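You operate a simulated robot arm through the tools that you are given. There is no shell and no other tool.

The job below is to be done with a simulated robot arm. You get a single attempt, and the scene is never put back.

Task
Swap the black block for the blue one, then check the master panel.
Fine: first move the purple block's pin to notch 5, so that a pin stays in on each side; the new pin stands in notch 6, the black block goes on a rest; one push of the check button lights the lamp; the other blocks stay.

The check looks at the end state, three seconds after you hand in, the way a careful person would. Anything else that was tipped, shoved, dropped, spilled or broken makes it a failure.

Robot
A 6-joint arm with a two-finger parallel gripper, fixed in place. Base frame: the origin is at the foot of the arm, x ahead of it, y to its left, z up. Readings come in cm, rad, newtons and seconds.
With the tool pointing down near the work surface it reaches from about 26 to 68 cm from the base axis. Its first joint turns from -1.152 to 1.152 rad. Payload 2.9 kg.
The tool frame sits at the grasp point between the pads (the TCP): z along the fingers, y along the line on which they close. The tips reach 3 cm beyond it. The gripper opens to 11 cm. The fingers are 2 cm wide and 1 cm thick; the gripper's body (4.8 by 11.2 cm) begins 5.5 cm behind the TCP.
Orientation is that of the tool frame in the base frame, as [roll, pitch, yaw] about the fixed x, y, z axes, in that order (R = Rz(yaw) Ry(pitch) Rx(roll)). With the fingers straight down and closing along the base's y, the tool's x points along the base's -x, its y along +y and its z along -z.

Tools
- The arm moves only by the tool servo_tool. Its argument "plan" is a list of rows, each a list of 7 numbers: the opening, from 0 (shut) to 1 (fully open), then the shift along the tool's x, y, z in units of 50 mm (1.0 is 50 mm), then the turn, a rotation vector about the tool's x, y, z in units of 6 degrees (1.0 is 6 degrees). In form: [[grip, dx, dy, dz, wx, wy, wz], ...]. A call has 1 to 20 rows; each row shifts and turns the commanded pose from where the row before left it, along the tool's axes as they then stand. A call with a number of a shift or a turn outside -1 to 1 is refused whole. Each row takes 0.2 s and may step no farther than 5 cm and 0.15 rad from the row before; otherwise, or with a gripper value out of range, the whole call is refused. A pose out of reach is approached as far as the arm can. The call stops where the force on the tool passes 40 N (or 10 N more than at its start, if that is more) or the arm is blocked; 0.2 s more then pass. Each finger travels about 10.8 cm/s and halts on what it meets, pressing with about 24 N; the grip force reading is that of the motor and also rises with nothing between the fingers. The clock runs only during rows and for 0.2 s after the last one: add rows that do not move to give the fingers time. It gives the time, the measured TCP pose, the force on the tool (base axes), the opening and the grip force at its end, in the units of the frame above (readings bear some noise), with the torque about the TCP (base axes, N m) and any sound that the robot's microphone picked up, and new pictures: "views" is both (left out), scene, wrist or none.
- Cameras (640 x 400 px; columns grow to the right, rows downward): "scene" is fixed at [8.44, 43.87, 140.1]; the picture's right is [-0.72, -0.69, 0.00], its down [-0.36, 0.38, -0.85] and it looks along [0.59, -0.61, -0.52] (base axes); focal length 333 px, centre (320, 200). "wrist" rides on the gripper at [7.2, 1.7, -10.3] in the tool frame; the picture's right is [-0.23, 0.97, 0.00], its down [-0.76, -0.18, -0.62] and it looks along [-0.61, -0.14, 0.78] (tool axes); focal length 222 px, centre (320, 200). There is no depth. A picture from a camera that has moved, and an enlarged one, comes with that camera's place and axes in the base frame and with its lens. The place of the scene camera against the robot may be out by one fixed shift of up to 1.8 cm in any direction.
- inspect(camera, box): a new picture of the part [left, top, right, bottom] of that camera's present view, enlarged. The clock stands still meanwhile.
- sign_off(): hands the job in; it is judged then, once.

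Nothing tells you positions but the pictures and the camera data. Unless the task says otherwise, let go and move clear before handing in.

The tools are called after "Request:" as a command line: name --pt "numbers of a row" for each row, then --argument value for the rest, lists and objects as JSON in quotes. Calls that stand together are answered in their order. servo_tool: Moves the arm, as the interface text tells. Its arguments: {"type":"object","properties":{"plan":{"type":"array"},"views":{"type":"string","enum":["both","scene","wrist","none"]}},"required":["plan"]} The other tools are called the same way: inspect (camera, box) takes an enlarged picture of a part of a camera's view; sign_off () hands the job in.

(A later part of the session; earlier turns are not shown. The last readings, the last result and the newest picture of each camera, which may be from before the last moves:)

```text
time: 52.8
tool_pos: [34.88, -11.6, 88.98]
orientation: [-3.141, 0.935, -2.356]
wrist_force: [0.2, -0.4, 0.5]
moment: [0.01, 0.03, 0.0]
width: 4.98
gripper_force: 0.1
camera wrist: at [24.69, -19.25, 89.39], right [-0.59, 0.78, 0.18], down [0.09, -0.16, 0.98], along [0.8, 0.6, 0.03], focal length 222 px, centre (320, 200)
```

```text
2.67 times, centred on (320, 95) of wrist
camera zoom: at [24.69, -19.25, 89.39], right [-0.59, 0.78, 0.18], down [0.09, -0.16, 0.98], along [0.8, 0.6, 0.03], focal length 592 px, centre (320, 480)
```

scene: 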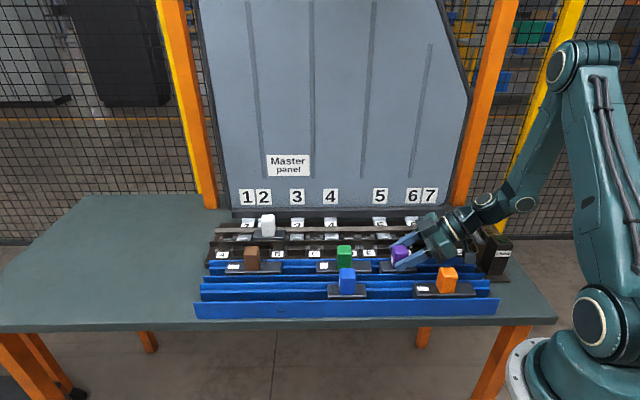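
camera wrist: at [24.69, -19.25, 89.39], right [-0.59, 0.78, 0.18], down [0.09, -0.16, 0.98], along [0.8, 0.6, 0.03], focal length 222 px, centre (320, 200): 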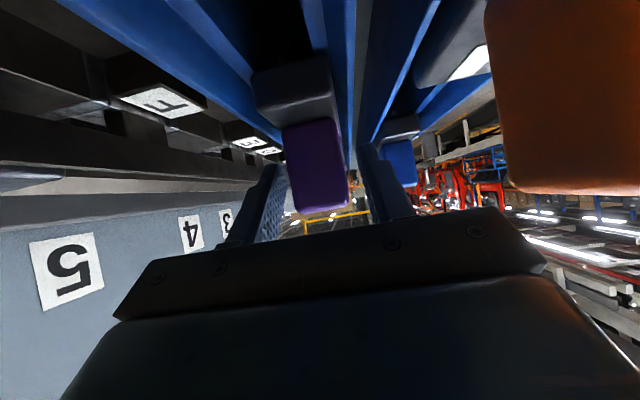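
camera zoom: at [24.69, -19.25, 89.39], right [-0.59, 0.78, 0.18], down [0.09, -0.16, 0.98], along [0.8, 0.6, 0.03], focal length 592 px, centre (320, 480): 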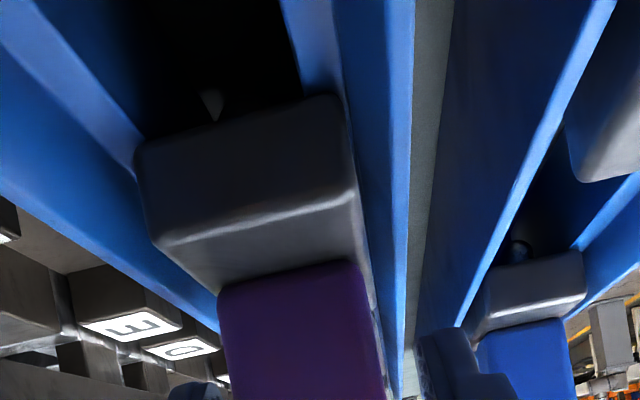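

It settled upright in the tray with its mark (key end) toward notch 1, just as needed. I'll withdraw upward and turn the tool back square to the rail.

Request:
servo_tool --pt "0.6 0 0 0 0 0 0" --pt "0.6 -0.2 0 -0.146 0 0 0" --pt "0.6 -0.3 0 -0.22 0 0 0" --pt "0.6 -0.4 0 -0.293 0 0 0" --pt "0.6 -0.4 0 -0.293 0 0 0" --pt "0.6 -0.4 0 -0.293 0 0 0" --pt "0.6 -0.4 0 -0.293 0 0 0" --pt "0.6 -0.4 0 -0.293 0 0 0" --pt "0.6 0 0 0 0 1 0" --pt "0.6 0 0 0 0 1 0" --pt "0.6 0 0 0 0 1 0" --pt "0.6 0 0 0 0 1 0" --pt "0.6 0 0 0 0 1 0" --pt "0.6 0 0 0 0 1 0" --pt "0.6 0 0 0 0 1 0" --pt "0.6 0 0 0 0 1 0" --pt "0.6 0 0 0 0 0.95 0" --pt "0.6 0 0 0 0 0 0" --views "scene"

Request:
servo_tool --pt "1 0 0 0 0 0 1" --pt "1 0 0 0 0 0 1" --pt "1 0 0 0 0 0 1" --pt "1 0 0 0 0 0 1" --pt "1 0 0 0 0 0 1" --pt "1 0 0 0 0 0 1" --pt "1 0 0 0 0 0 1" --pt "1 0 0 0 0 0 1" --pt "1 0 0 0 0 0 1" --pt "1 0 0 0 0 0 1" --pt "1 0 0 0 0 0 1" --pt "1 0 0 0 0 0 1" --pt "1 0 0 0 0 0 1" --pt "1 0 0 0 0 0 1" --pt "1 0 0 0 0 0 1" --pt "1 0 0 0 0 0 0"

Request:
inspect --camera "scene" --box '[340, 220, 500, 320]'

Request:
inspect --camera "wrist" --box '[200, 40, 440, 190]'

```text
time: 56.6
tool_pos: [34.95, -11.48, 104.48]
orientation: [3.141, -0.002, -2.356]
wrist_force: [-0.3, -0.4, 1.0]
moment: [0.0, -0.01, 0.02]
width: 6.6
gripper_force: 0.0
```

scene: 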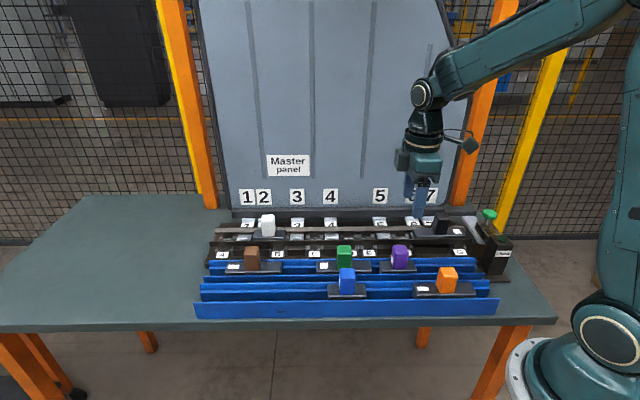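

```text
time: 60.0
tool_pos: [34.97, -11.49, 104.62]
orientation: [-3.14, 0.0, 2.355]
wrist_force: [-0.4, 0.7, 0.5]
moment: [0.02, 0.02, 0.0]
width: 11.01
gripper_force: 0.1
camera wrist: at [30.98, -5.15, 114.94], right [0.85, 0.53, 0.0], down [0.41, -0.66, 0.62], along [0.33, -0.53, -0.78], focal length 222 px, centre (320, 200)
```

scene: 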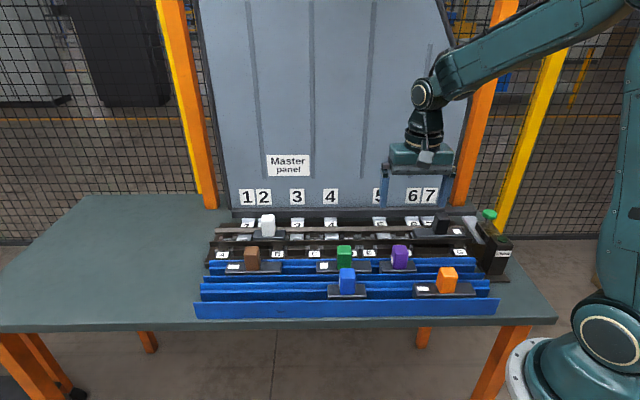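
wrist: 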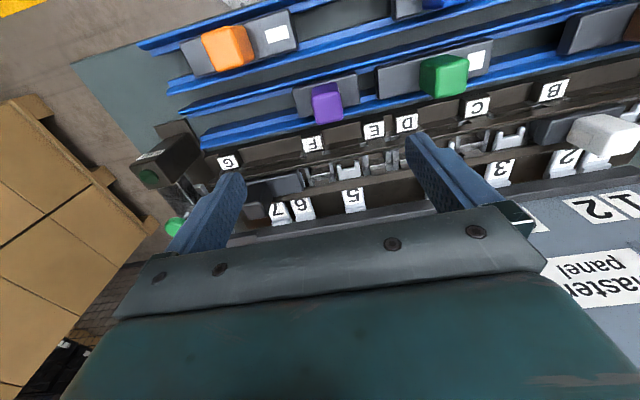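

```text
4.00 times, centred on (420, 270) of scene
camera zoom: at [8.44, 43.87, 140.1], right [-0.72, -0.69, 0.0], down [-0.36, 0.38, -0.85], along [0.59, -0.61, -0.52], focal length 1332 px, centre (-80, -80)
```

zoom: 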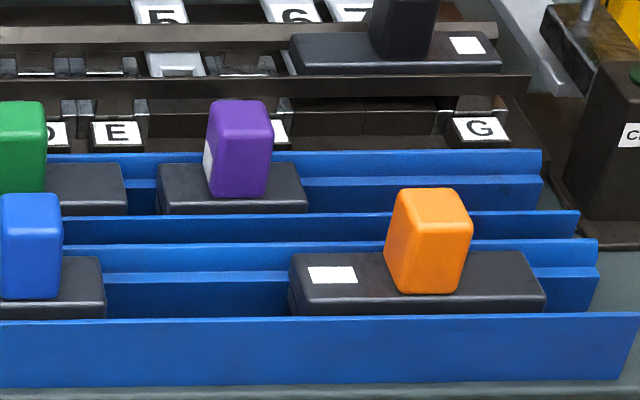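

```text
2.67 times, centred on (320, 115) of wrist
camera zoom: at [30.98, -5.15, 114.94], right [0.85, 0.53, 0.0], down [0.41, -0.66, 0.62], along [0.33, -0.53, -0.78], focal length 592 px, centre (320, 427)
```

zoom: 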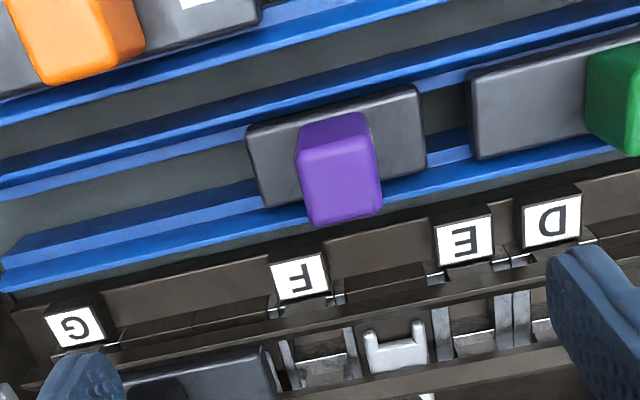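

Purple rests properly. Before regripping it I'll hover at exactly −9 cm along the rail from my earlier reference hover, to measure the notch pitch by comparing images.

Request:
servo_tool --pt "1 -0.41 0.205 0 0 0 0" --pt "1 -0.41 0.205 0 0 0 0" --pt "1 -0.41 0.205 0 0 0 0" --pt "1 -0.41 0.205 0 0 0 0" --pt "1 -0.41 0.205 0 0 0 0" --pt "1 0 0 0.5 0 0 0" --pt "1 0 0 0.5 0 0 0" --pt "1 0 0 0.52 0 0 0" --pt "1 0 0 0 0 0 0" --pt "1 0 0 0 0 0 0" --views "wrist"

Request:
inspect --camera "wrist" --box '[240, 80, 420, 192]'

```text
time: 62.2
tool_pos: [45.76, -15.4, 96.97]
orientation: [3.141, 0.0, 2.354]
wrist_force: [0.7, 0.0, -0.8]
moment: [-0.03, 0.02, 0.0]
width: 11.0
gripper_force: 0.0
camera wrist: at [41.93, -9.01, 107.28], right [0.85, 0.53, 0.0], down [0.41, -0.66, 0.62], along [0.33, -0.53, -0.78], focal length 222 px, centre (320, 200)
```

wrist: 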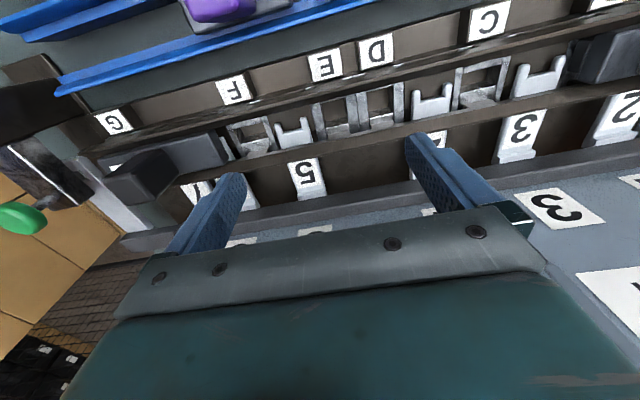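

```text
3.56 times, centred on (330, 136) of wrist
camera zoom: at [41.93, -9.01, 107.28], right [0.85, 0.53, 0.0], down [0.41, -0.66, 0.62], along [0.33, -0.53, -0.78], focal length 790 px, centre (284, 428)
```

zoom: 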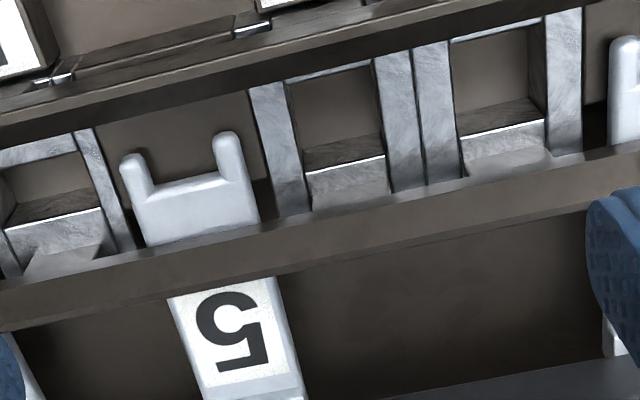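

The pattern matches at −9.0 cm, so the pitch is 4.5 cm per step and the rail is at about 44.4°. Now I'll hover over purple in the tray to regrip it.

Request:
servo_tool --pt "1 0.41 -0.166 0 0 0 0.1" --pt "1 0.41 -0.166 0 0 0 0" --pt "1 0.41 -0.166 0 0 0 0" --pt "1 0.41 -0.166 0 0 0 0" --pt "1 0.41 -0.166 0 0 0 0" --pt "1 0 0 0.6 0 0 0" --pt "1 0 0 0 0 0 0" --pt "1 0 0 0 0 0 0"

Request:
inspect --camera "wrist" --box '[200, 60, 440, 210]'

Request:
inspect --camera "scene" --box '[352, 220, 448, 280]'

```text
time: 64.0
tool_pos: [35.74, -10.89, 93.97]
orientation: [-3.141, 0.001, 2.346]
wrist_force: [0.9, -0.4, 0.4]
moment: [-0.04, -0.01, -0.01]
width: 11.0
gripper_force: 0.1
camera wrist: at [31.85, -4.48, 104.39], right [0.85, 0.52, 0.0], down [0.41, -0.67, 0.62], along [0.32, -0.53, -0.78], focal length 222 px, centre (320, 200)
```

scene: 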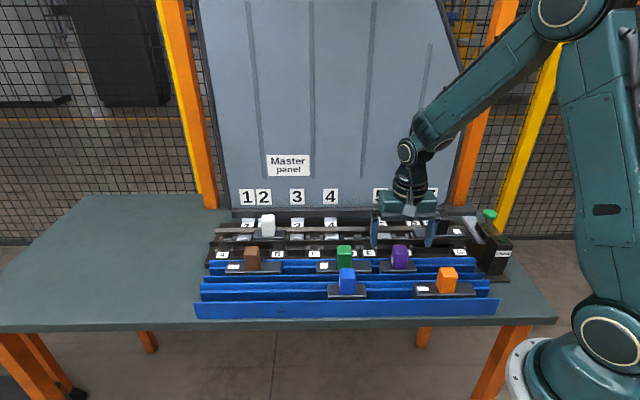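
wrist: 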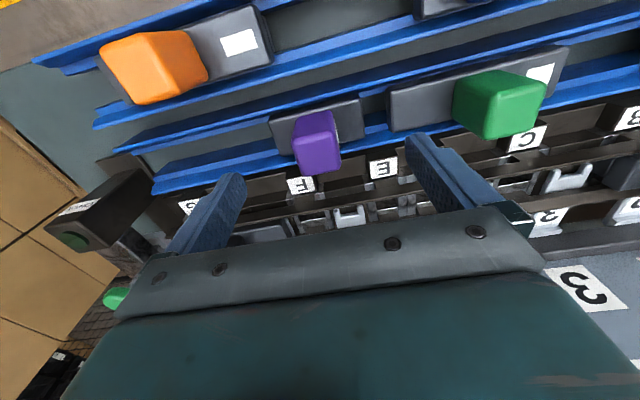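

```text
2.67 times, centred on (320, 135) of wrist
camera zoom: at [31.85, -4.48, 104.39], right [0.85, 0.52, 0.0], down [0.41, -0.67, 0.62], along [0.32, -0.53, -0.78], focal length 592 px, centre (320, 373)
```

zoom: 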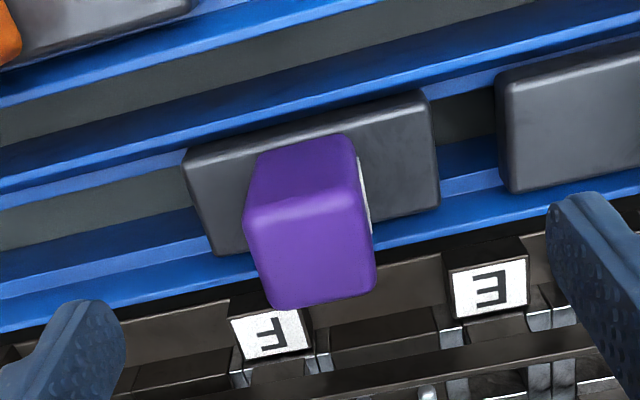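

```text
6.67 times, centred on (400, 250) of scene
camera zoom: at [8.44, 43.87, 140.1], right [-0.72, -0.69, 0.0], down [-0.36, 0.38, -0.85], along [0.59, -0.61, -0.52], focal length 2220 px, centre (-213, -133)
```

zoom: 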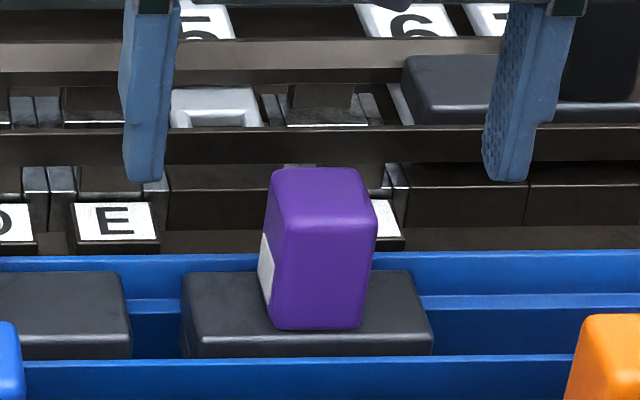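

Purple is centred to within a couple of millimetres. I'll correct, lower and close in stages.

Request:
servo_tool --pt "1 0 -0.04 0.3 0 0 0" --pt "1 0 0 0.3 0 0 0" --pt "1 0 0 0.28 0 0 0" --pt "0.6 0 0 0 0 0 0" --pt "0.4 0 0 0 0 0 0" --pt "0.4 0 0 0 0 0 0"

Request:
inspect --camera "wrist" --box '[200, 100, 440, 250]'

Request:
inspect --camera "scene" --box '[360, 225, 440, 275]'

```text
time: 65.4
tool_pos: [35.52, -10.84, 89.47]
orientation: [3.141, 0.0, 2.346]
wrist_force: [0.3, 1.0, 0.2]
moment: [-0.01, 0.02, 0.0]
width: 4.38
gripper_force: 0.2
camera wrist: at [31.56, -4.55, 99.92], right [0.85, 0.52, 0.0], down [0.41, -0.67, 0.62], along [0.32, -0.53, -0.78], focal length 222 px, centre (320, 200)
```

scene: 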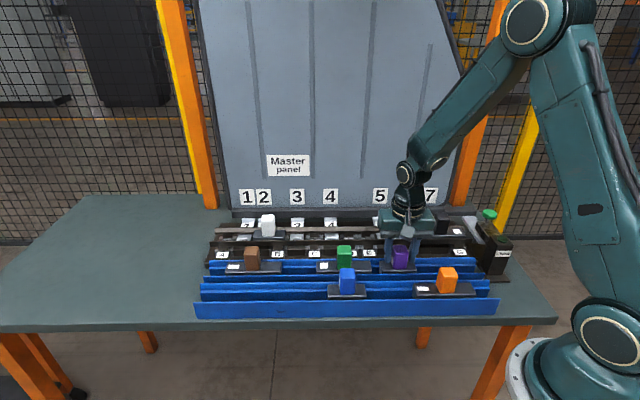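
wrist: 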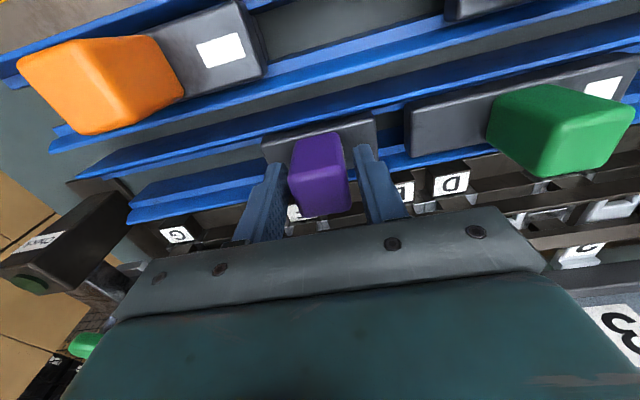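

```text
2.67 times, centred on (320, 175) of wrist
camera zoom: at [31.56, -4.55, 99.92], right [0.85, 0.52, 0.0], down [0.41, -0.67, 0.62], along [0.32, -0.53, -0.78], focal length 592 px, centre (320, 267)
```

zoom: 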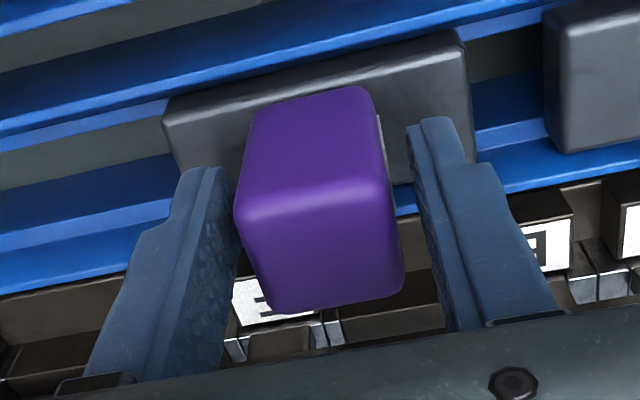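

```text
8.00 times, centred on (400, 250) of scene
camera zoom: at [8.44, 43.87, 140.1], right [-0.72, -0.69, 0.0], down [-0.36, 0.38, -0.85], along [0.59, -0.61, -0.52], focal length 2664 px, centre (-320, -200)
```

zoom: 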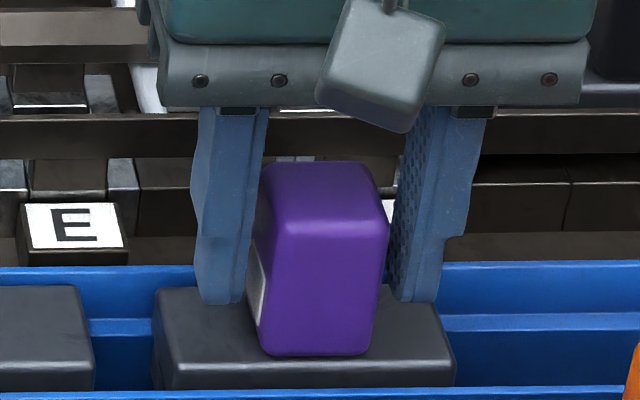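

The handle is nicely straddled. I'll close and lift slowly.

Request:
servo_tool --pt "0.3 0 0 0 0 0 0" --pt "0 0 0 0 0 0 0" --pt "0 0 0 0 0 0 0" --pt "0 0 0 0 0 0 0" --pt "0 0 0 -0.1 0 0 0" --pt "0 0 0 -0.1 0 0 0" --pt "0 0 0 -0.2 0 0 0" --pt "0 0 0 -0.2 0 0 0" --pt "0 0 0 -0.2 0 0 0" --pt "0 0 0 -0.2 0 0 0" --pt "0 0 0 -0.2 0 0 0" --pt "0 0 0 -0.2 0 0 0" --pt "0 0 0 -0.2 0 0 0" --pt "0 0 0 0 0 0 0"

Request:
inspect --camera "wrist" --box '[200, 100, 440, 250]'

Request:
inspect --camera "scene" --box '[360, 195, 440, 245]'

```text
time: 68.4
tool_pos: [35.3, -10.89, 97.67]
orientation: [3.141, 0.001, 2.345]
wrist_force: [0.0, 0.2, -2.9]
moment: [0.01, -0.01, -0.02]
width: 3.17
gripper_force: 23.8
camera wrist: at [31.48, -4.47, 107.98], right [0.85, 0.52, 0.0], down [0.41, -0.67, 0.62], along [0.32, -0.53, -0.78], focal length 222 px, centre (320, 200)
```

scene: 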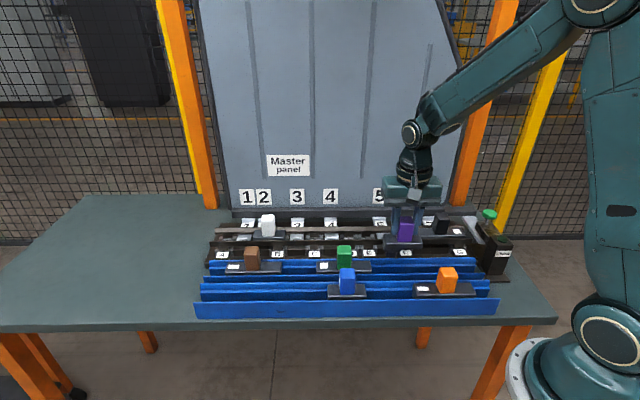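
wrist: 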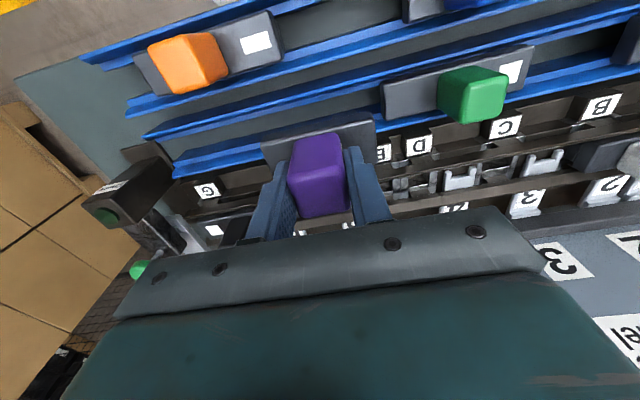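

```text
2.67 times, centred on (320, 175) of wrist
camera zoom: at [31.48, -4.47, 107.98], right [0.85, 0.52, 0.0], down [0.41, -0.67, 0.62], along [0.32, -0.53, -0.78], focal length 592 px, centre (320, 267)
```

zoom: 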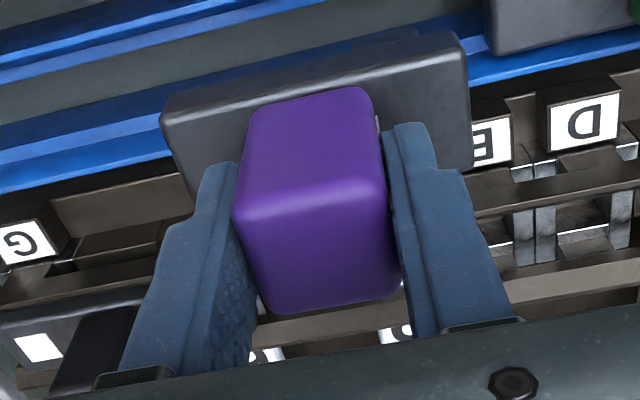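

```text
8.00 times, centred on (400, 220) of scene
camera zoom: at [8.45, 43.87, 140.1], right [-0.72, -0.69, 0.0], down [-0.36, 0.38, -0.85], along [0.59, -0.61, -0.52], focal length 2664 px, centre (-320, 40)
```

zoom: 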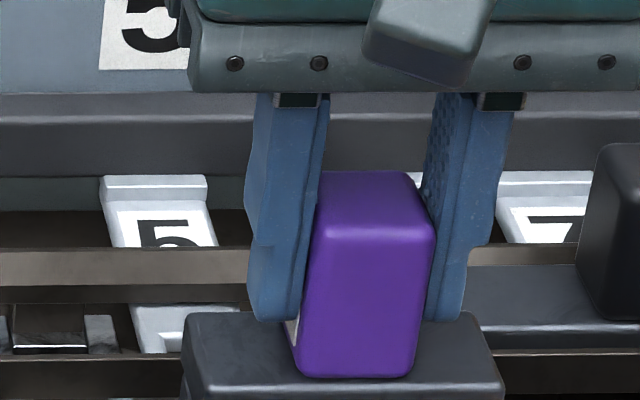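

Purple is held well. I'll carry it slowly to above notch 5 / slot E.

Request:
servo_tool --pt "0 -0.12 0.041 0 0 0 0" --pt "0 -0.2373 0.0816 0 0 0 0" --pt "0 -0.2373 0.0816 0 0 0 0" --pt "0 -0.2373 0.0816 0 0 0 0" --pt "0 -0.2373 0.0816 0 0 0 0" --pt "0 -0.2373 0.0816 0 0 0 0" --pt "0 -0.2373 0.0816 0 0 0 0" --pt "0 -0.2373 0.0816 0 0 0 0" --pt "0 -0.2373 0.0816 0 0 0 0" --pt "0 -0.1176 0.0402 0 0 0 0" --pt "0 0 0 0.2 0 0 0" --pt "0 0 0 0.2 0 0 0" --pt "0 0 0 0.2 0 0 0" --pt "0 0 0 0 0 0 0"

Request:
inspect --camera "wrist" --box '[200, 60, 440, 210]'

Request:
inspect --camera "scene" --box '[335, 200, 415, 250]'

```text
time: 71.4
tool_pos: [45.71, -16.02, 94.41]
orientation: [-3.14, 0.0, 2.346]
wrist_force: [1.0, -0.5, -2.0]
moment: [-0.02, 0.01, -0.02]
width: 3.15
gripper_force: 23.7
camera wrist: at [41.72, -9.57, 104.83], right [0.85, 0.52, 0.0], down [0.41, -0.67, 0.62], along [0.32, -0.53, -0.78], focal length 222 px, centre (320, 200)
```

scene: 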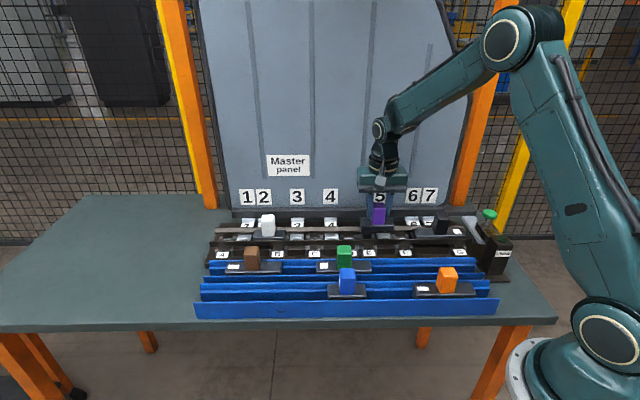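
wrist: 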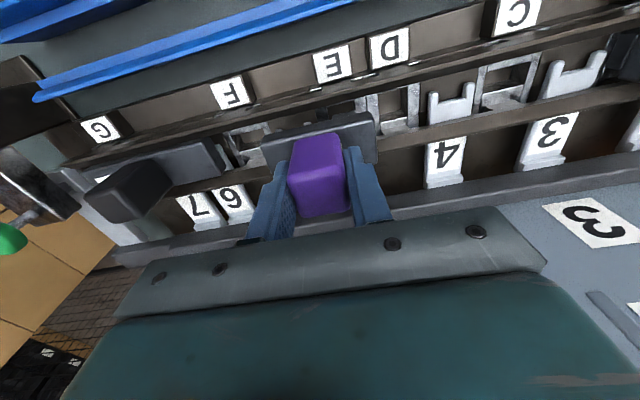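

```text
2.67 times, centred on (320, 135) of wrist
camera zoom: at [41.72, -9.57, 104.83], right [0.85, 0.52, 0.0], down [0.41, -0.67, 0.62], along [0.32, -0.53, -0.78], focal length 592 px, centre (320, 373)
```

zoom: 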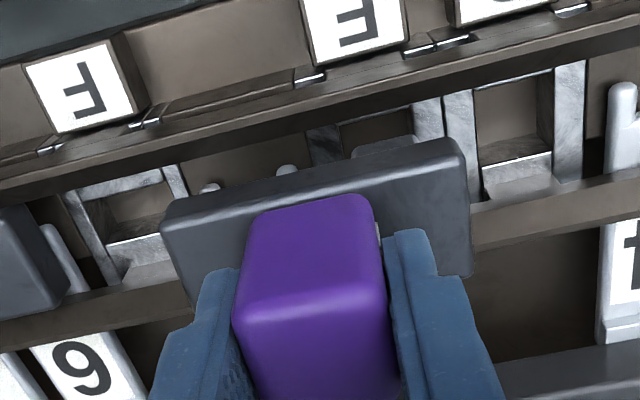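

```text
8.00 times, centred on (375, 225) of scene
camera zoom: at [8.45, 43.87, 140.1], right [-0.72, -0.69, 0.0], down [-0.36, 0.38, -0.85], along [0.59, -0.61, -0.52], focal length 2664 px, centre (-120, 0)
```

zoom: 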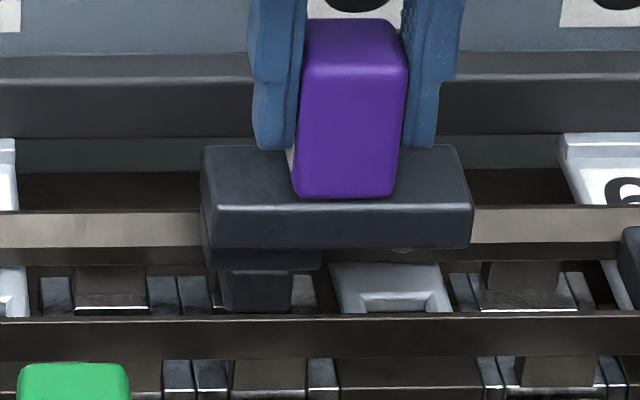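

Over the target: slot E and notch 5 line up with the key and ball to within a millimetre or so. I'll lower gently and watch the force.

Request:
servo_tool --pt "0 0 0 0.06 0 0 0" --pt "0 0 0 0.06 0 0 0" --pt "0 0 0 0.06 0 0 0" --pt "0 0 0 0.06 0 0 0" --pt "0 0 0 0.06 0 0 0" --pt "0 0 0 0 0 0 0"

Request:
inspect --camera "wrist" --box '[200, 60, 440, 210]'

Request:
inspect --camera "scene" --box '[335, 200, 415, 250]'

```text
time: 72.8
tool_pos: [45.56, -15.98, 92.95]
orientation: [3.141, -0.001, 2.345]
wrist_force: [-0.2, 0.6, -2.0]
moment: [-0.01, 0.02, -0.04]
width: 3.18
gripper_force: 24.3
camera wrist: at [41.71, -9.55, 103.37], right [0.85, 0.52, 0.0], down [0.41, -0.67, 0.62], along [0.32, -0.53, -0.78], focal length 222 px, centre (320, 200)
```

scene: 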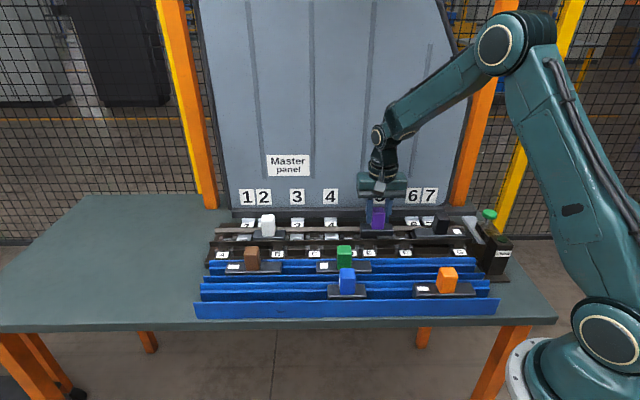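
wrist: 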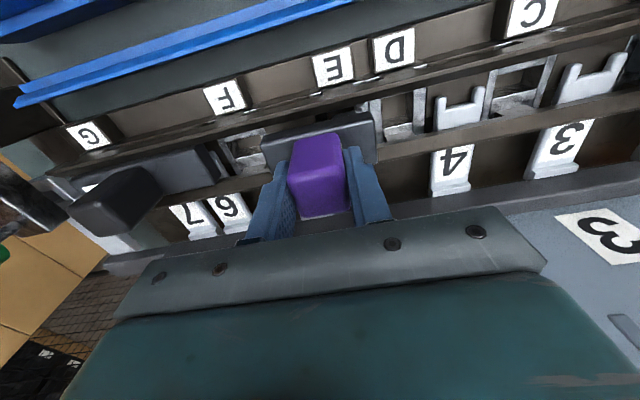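

```text
2.67 times, centred on (320, 135) of wrist
camera zoom: at [41.71, -9.55, 103.37], right [0.85, 0.52, 0.0], down [0.41, -0.67, 0.62], along [0.32, -0.53, -0.78], focal length 592 px, centre (320, 373)
```

zoom: 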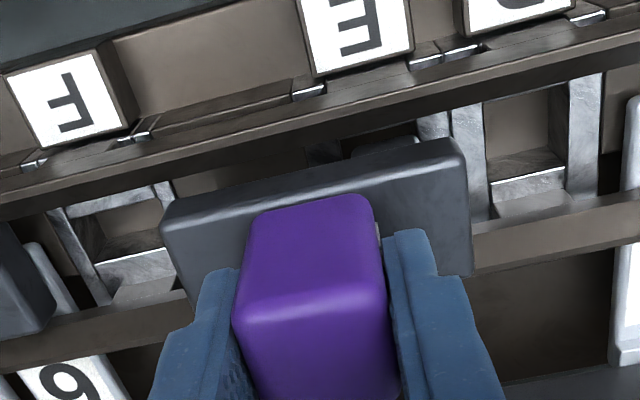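

```text
8.00 times, centred on (375, 225) of scene
camera zoom: at [8.45, 43.87, 140.1], right [-0.72, -0.69, 0.0], down [-0.36, 0.38, -0.85], along [0.59, -0.61, -0.52], focal length 2664 px, centre (-120, 0)
```

zoom: 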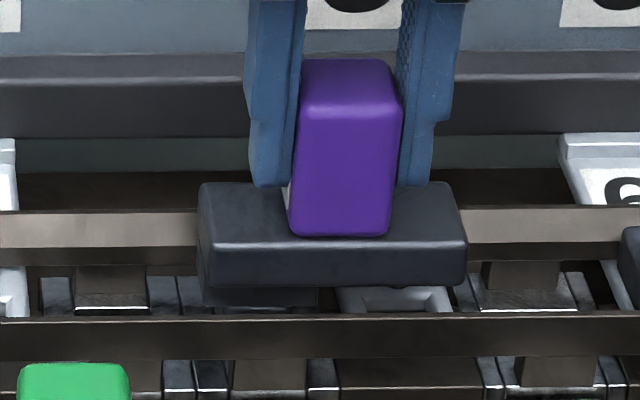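

No contact yet. Continuing down in 2–3 mm steps.

Request:
servo_tool --pt "0 0 0 0.05 0 0 0" --pt "0 0 0 0.05 0 0 0" --pt "0 0 0 0.05 0 0 0" --pt "0 0 0 0.05 0 0 0" --pt "0 0 0 0 0 0 0" --views "none"

Request:
servo_tool --pt "0 0 0 0.04 0 0 0" --pt "0 0 0 0.04 0 0 0" --pt "0 0 0 0 0 0 0"

Request:
inspect --camera "wrist" --box '[200, 60, 440, 210]'

Request:
inspect --camera "scene" --box '[335, 200, 415, 250]'

```text
time: 74.0
tool_pos: [45.71, -15.9, 92.09]
orientation: [-3.141, 0.0, 2.346]
wrist_force: [-1.8, -2.1, -1.8]
moment: [-0.23, 0.13, 0.03]
width: 3.18
gripper_force: 24.0
```

```text
time: 74.8
tool_pos: [45.57, -16.06, 91.59]
orientation: [-3.14, 0.001, 2.344]
wrist_force: [-7.0, -3.9, 3.7]
moment: [-0.36, 0.53, 0.07]
width: 3.17
gripper_force: 24.3
camera wrist: at [41.7, -9.54, 102.04], right [0.86, 0.52, 0.0], down [0.41, -0.67, 0.62], along [0.32, -0.53, -0.78], focal length 222 px, centre (320, 200)
```

scene: 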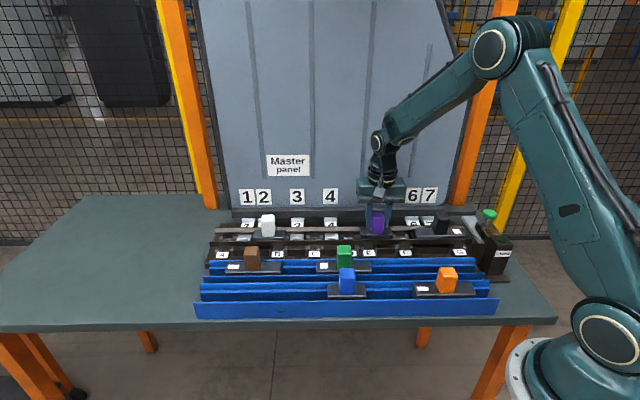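
wrist: 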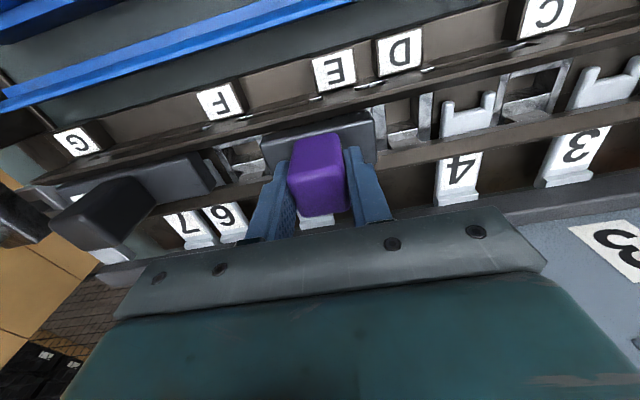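

```text
2.67 times, centred on (320, 135) of wrist
camera zoom: at [41.7, -9.54, 102.04], right [0.86, 0.52, 0.0], down [0.41, -0.67, 0.62], along [0.32, -0.53, -0.78], focal length 592 px, centre (320, 373)
```

zoom: 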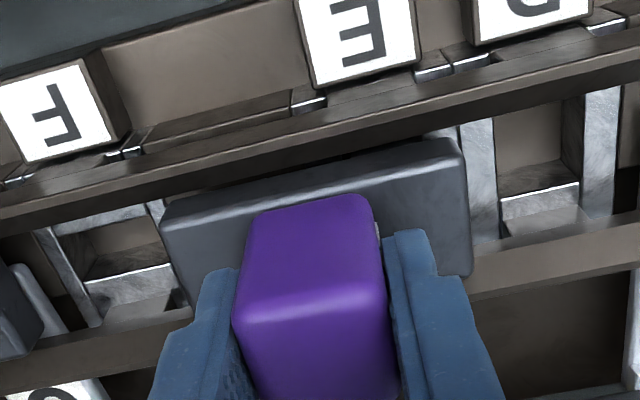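

```text
8.00 times, centred on (375, 225) of scene
camera zoom: at [8.42, 43.86, 140.1], right [-0.72, -0.69, 0.0], down [-0.36, 0.38, -0.85], along [0.59, -0.61, -0.52], focal length 2664 px, centre (-120, 0)
```

zoom: 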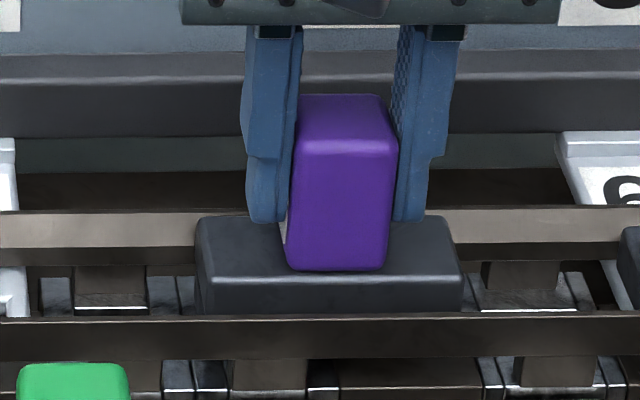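

Side force shows the slot pushing the block toward notch 7 a little. I'll comply by shifting ~1 mm that way and continue.

Request:
servo_tool --pt "0 0.006 -0.02 0 0 0 0" --pt "0 0 0 0 0 0 0" --views "none"

Request:
servo_tool --pt "0 0 0 0.03 0 0 0" --pt "0 0 0 0 0 0 0" --views "none"

```text
time: 75.4
tool_pos: [45.64, -15.97, 91.63]
orientation: [3.141, 0.001, 2.347]
wrist_force: [-3.0, -2.1, -1.3]
moment: [-0.13, 0.22, -0.02]
width: 3.16
gripper_force: 23.8
```

```text
time: 76.0
tool_pos: [45.51, -15.95, 91.5]
orientation: [-3.14, 0.0, 2.348]
wrist_force: [-1.2, 1.8, -2.7]
moment: [0.08, 0.09, -0.03]
width: 3.18
gripper_force: 24.0
```

Forces relaxed. Continuing down.

Request:
servo_tool --pt "0 0.004 -0.004 0.03 0 0 0" --pt "0 0 0 0.03 0 0 0" --pt "0 0 0 0 0 0 0" --views "none"

Request:
servo_tool --pt "0 0 0 0.03 0 0 0" --pt "0 0 0 0 0 0 0"

Request:
inspect --camera "scene" --box '[335, 200, 415, 250]'

```text
time: 76.8
tool_pos: [45.52, -16.08, 91.23]
orientation: [-3.142, 0.0, 2.346]
wrist_force: [-3.8, 2.8, 9.5]
moment: [0.34, 0.31, 0.01]
width: 3.16
gripper_force: 24.2
```

```text
time: 77.4
tool_pos: [45.53, -16.12, 91.05]
orientation: [3.14, 0.002, 2.345]
wrist_force: [-4.1, 0.5, 16.6]
moment: [-0.03, 0.08, -0.03]
width: 3.2
gripper_force: 24.0
camera wrist: at [41.61, -9.64, 101.5], right [0.85, 0.52, 0.0], down [0.4, -0.67, 0.63], along [0.33, -0.53, -0.78], focal length 222 px, centre (320, 200)
```

scene: 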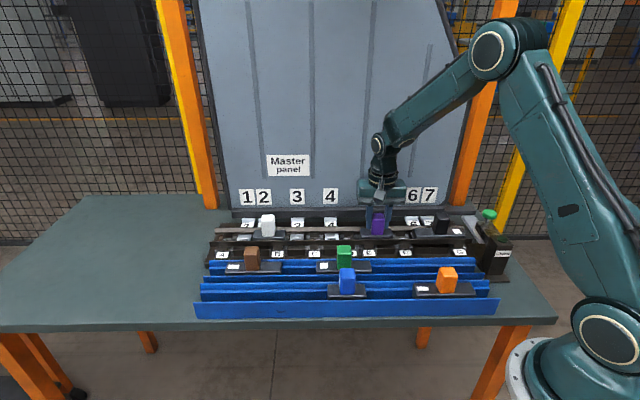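
wrist: 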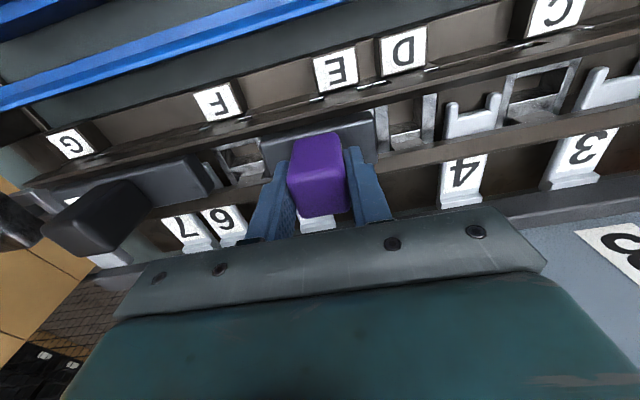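

```text
8.00 times, centred on (375, 225) of scene
camera zoom: at [8.41, 43.88, 140.1], right [-0.72, -0.69, 0.0], down [-0.36, 0.38, -0.85], along [0.59, -0.61, -0.52], focal length 2664 px, centre (-120, 0)
```

zoom: 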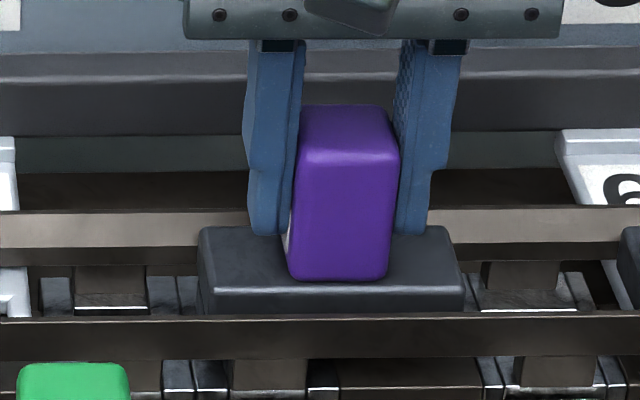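

The block is about 2 mm short of fully seated with 19 N under it. Side force suggests a small shift toward the front, so I'll ease and try again.

Request:
servo_tool --pt "0 0 0 -0.02 0 0 0" --pt "0 0.02 -0.01 0 0 0 0" --pt "0 0 0 0.02 0 0 0" --pt "0 0 0 0 0 0 0" --views "none"

Request:
servo_tool --pt "0 0 0 0.02 0 0 0" --pt "0 0 0 0 0 0 0" --views "none"

Request:
inspect --camera "wrist" --box '[220, 80, 400, 192]'

Request:
inspect --camera "scene" --box '[345, 215, 409, 255]'

```text
time: 78.4
tool_pos: [45.44, -15.96, 91.13]
orientation: [3.141, 0.0, 2.346]
wrist_force: [-1.3, 0.6, 12.2]
moment: [0.0, -0.2, -0.09]
width: 3.17
gripper_force: 23.8
```

```text
time: 79.0
tool_pos: [45.44, -15.88, 90.88]
orientation: [3.141, 0.001, 2.345]
wrist_force: [-1.0, 0.2, 15.2]
moment: [0.03, -0.05, -0.01]
width: 3.19
gripper_force: 24.2
```

```text
3.56 times, centred on (310, 136) of wrist
camera zoom: at [41.56, -9.58, 101.4], right [0.85, 0.52, 0.0], down [0.41, -0.67, 0.62], along [0.32, -0.53, -0.78], focal length 790 px, centre (356, 428)
```

zoom: 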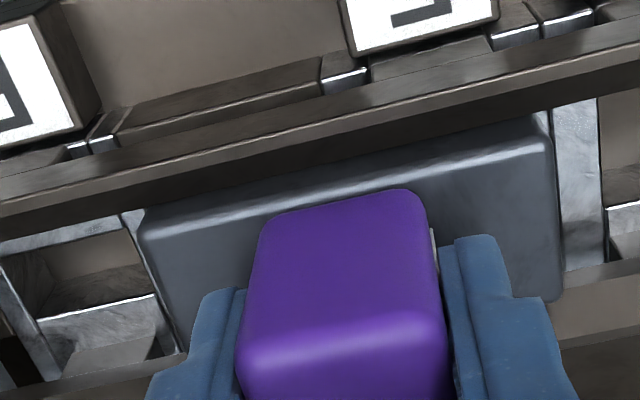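

```text
10.00 times, centred on (377, 235) of scene
camera zoom: at [8.42, 43.89, 140.09], right [-0.72, -0.69, 0.0], down [-0.36, 0.38, -0.85], along [0.59, -0.61, -0.52], focal length 3331 px, centre (-250, -150)
```

zoom: 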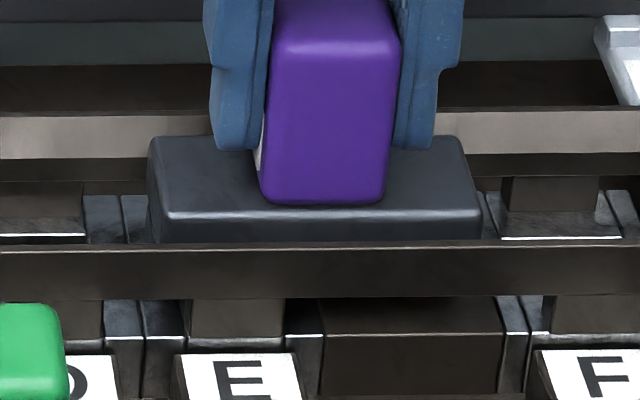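

Nearly seated. One more small press to see whether it bottoms out.

Request:
servo_tool --pt "0 0.006 0 0.02 0 0 0" --pt "0 0 0 0.02 0 0 0" --pt "0 0 0 0 0 0 0" --views "none"

Request:
inspect --camera "scene" --box '[345, 215, 409, 255]'

```text
time: 79.8
tool_pos: [45.45, -15.86, 90.74]
orientation: [3.141, 0.002, 2.347]
wrist_force: [2.9, -1.8, 16.7]
moment: [-0.16, -0.13, -0.03]
width: 3.17
gripper_force: 23.8
```

```text
10.00 times, centred on (377, 235) of scene
camera zoom: at [8.43, 43.88, 140.1], right [-0.72, -0.69, 0.0], down [-0.36, 0.38, -0.85], along [0.59, -0.61, -0.52], focal length 3331 px, centre (-250, -150)
```

zoom: 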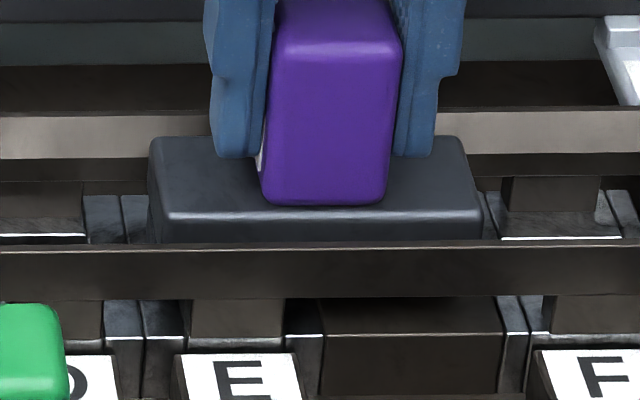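

The fingers slid while the block stayed, so it has bottomed out in 5/E. I'll release, back up and inspect.

Request:
servo_tool --pt "0 0 0 -0.02 0 0 0" --pt "0.3 0 0 0 0 0 0" --pt "0.42 0 0 0 0 0 0" --pt "0.42 0 0 0 0 0 0" --pt "0.42 0 0 -0.3 0 0 0" --pt "0.42 0 0 -0.5 0 0 0" --pt "0.42 0 0 -0.5 0 0 0" --pt "1 0 0 0 0 0 0" --pt "1 0 0 0 0 0 0"

Request:
inspect --camera "scene" --box '[335, 205, 415, 255]'

Request:
inspect --camera "scene" --box '[225, 205, 305, 255]'

Request:
inspect --camera "wrist" --box '[200, 60, 440, 210]'

```text
time: 81.8
tool_pos: [45.35, -15.84, 97.43]
orientation: [-3.141, 0.001, 2.346]
wrist_force: [-0.8, -0.4, 0.3]
moment: [-0.03, 0.01, -0.01]
width: 10.98
gripper_force: 0.1
camera wrist: at [41.45, -9.41, 107.73], right [0.85, 0.52, 0.0], down [0.41, -0.67, 0.62], along [0.32, -0.53, -0.78], focal length 222 px, centre (320, 200)
```

scene: 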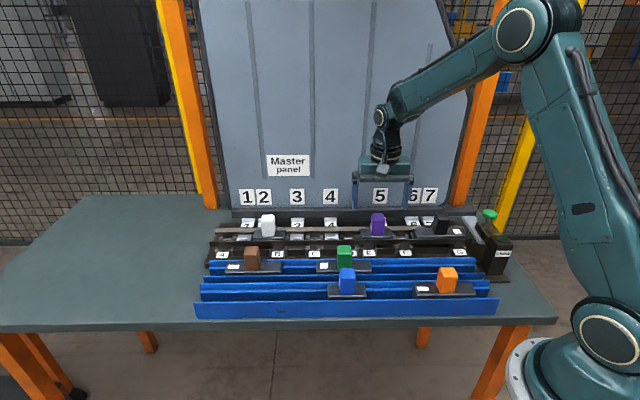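
wrist: 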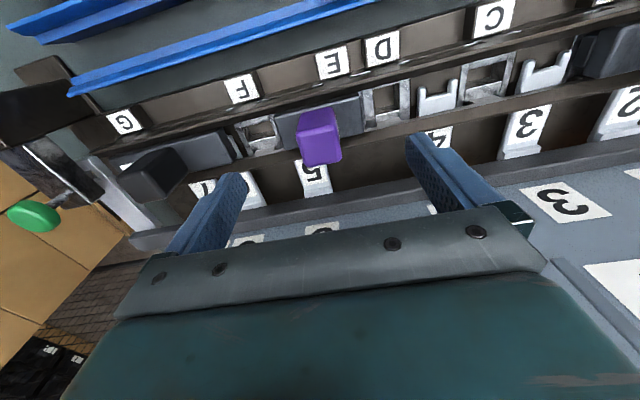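

```text
8.00 times, centred on (375, 230) of scene
camera zoom: at [8.44, 43.87, 140.1], right [-0.72, -0.69, 0.0], down [-0.36, 0.38, -0.85], along [0.59, -0.61, -0.52], focal length 2664 px, centre (-120, -40)
```

zoom: 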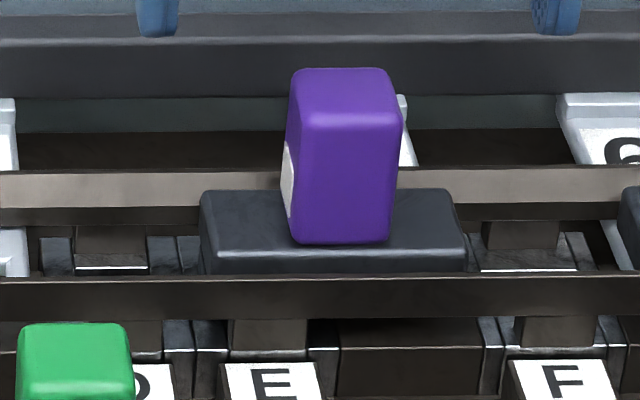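

```text
8.00 times, centred on (265, 230) of scene
camera zoom: at [8.44, 43.87, 140.1], right [-0.72, -0.69, 0.0], down [-0.36, 0.38, -0.85], along [0.59, -0.61, -0.52], focal length 2664 px, centre (760, -40)
```

zoom: 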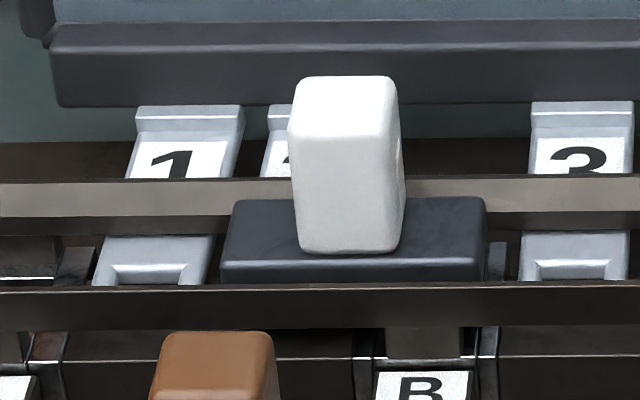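

```text
2.67 times, centred on (320, 135) of wrist
camera zoom: at [41.45, -9.41, 107.73], right [0.85, 0.52, 0.0], down [0.41, -0.67, 0.62], along [0.32, -0.53, -0.78], focal length 592 px, centre (320, 373)
```

zoom: 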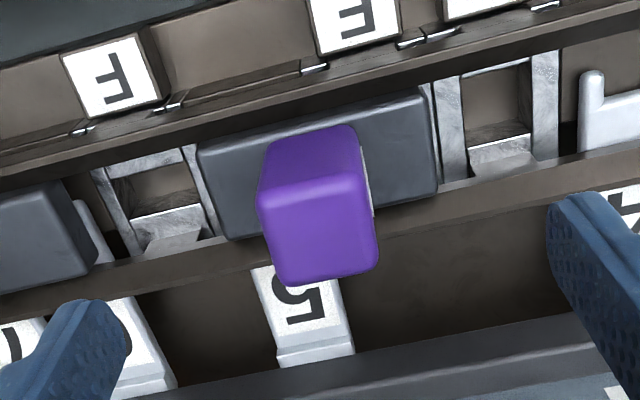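

Purple is seated in 5/E, level with the white block's height. Next is the black block: I'll hover above its handle.

Request:
servo_tool --pt "1 0 -0.525 0 0 0 0" --pt "1 0 -0.525 0 0 0 0" --pt "1 0 -0.525 0 0 0 0" --pt "1 0 -0.525 0 0 0 0" --pt "1 0 -0.525 0 0 0 0" --pt "1 0 -0.525 0 0 0 0" --pt "1 0 0 0.5 0 0 0" --pt "1 0 0 0 0 0 0" --pt "1 0 0 0 0 0 0"

Request:
inspect --camera "wrist" --box '[200, 60, 440, 210]'

Request:
inspect --camera "scene" --box '[400, 190, 496, 250]'

Request:
inspect --camera "wrist" --box '[0, 60, 240, 210]'

```text
time: 83.8
tool_pos: [34.16, -27.02, 94.61]
orientation: [3.141, 0.0, 2.347]
wrist_force: [0.1, -0.1, 0.4]
moment: [0.0, 0.02, -0.01]
width: 11.03
gripper_force: 0.0
camera wrist: at [30.28, -20.64, 105.06], right [0.85, 0.52, 0.0], down [0.41, -0.67, 0.62], along [0.32, -0.53, -0.78], focal length 222 px, centre (320, 200)
```

scene: 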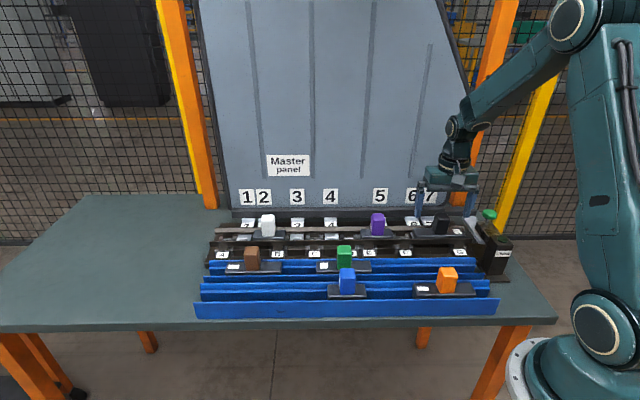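
wrist: 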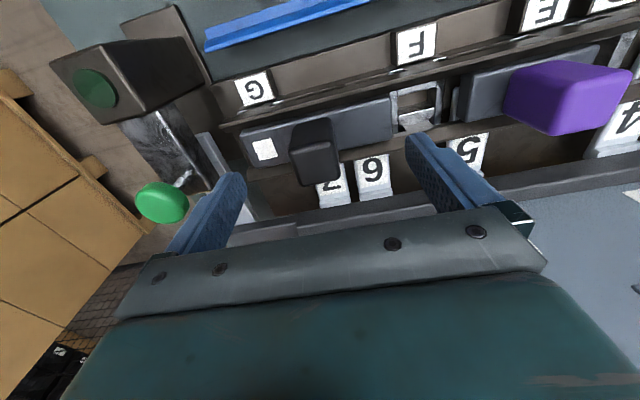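

```text
2.67 times, centred on (320, 135) of wrist
camera zoom: at [30.28, -20.64, 105.06], right [0.85, 0.52, 0.0], down [0.41, -0.67, 0.62], along [0.32, -0.53, -0.78], focal length 592 px, centre (320, 373)
```

zoom: 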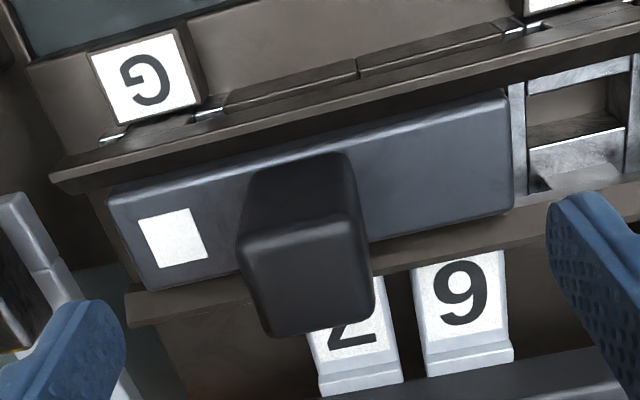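

```text
6.67 times, centred on (448, 220) of scene
camera zoom: at [8.45, 43.87, 140.1], right [-0.72, -0.69, 0.0], down [-0.36, 0.38, -0.85], along [0.59, -0.61, -0.52], focal length 2220 px, centre (-533, 67)
```

zoom: 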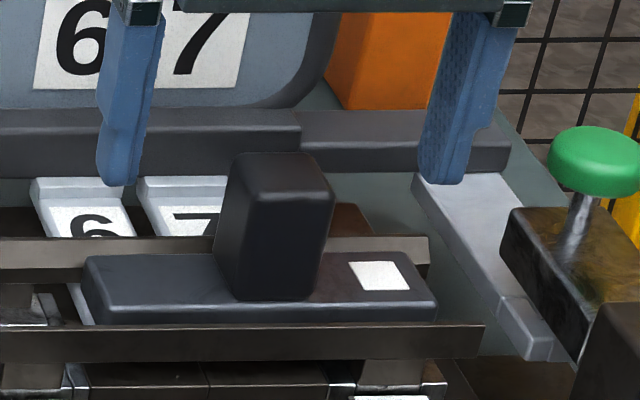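

```text
2.67 times, centred on (120, 135) of wrist
camera zoom: at [30.28, -20.64, 105.06], right [0.85, 0.52, 0.0], down [0.41, -0.67, 0.62], along [0.32, -0.53, -0.78], focal length 592 px, centre (853, 373)
```

zoom: 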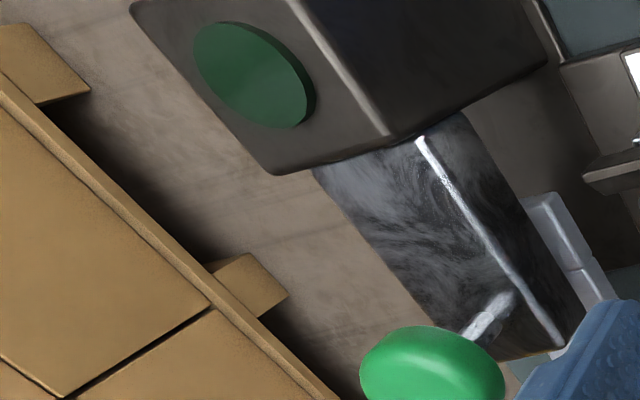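

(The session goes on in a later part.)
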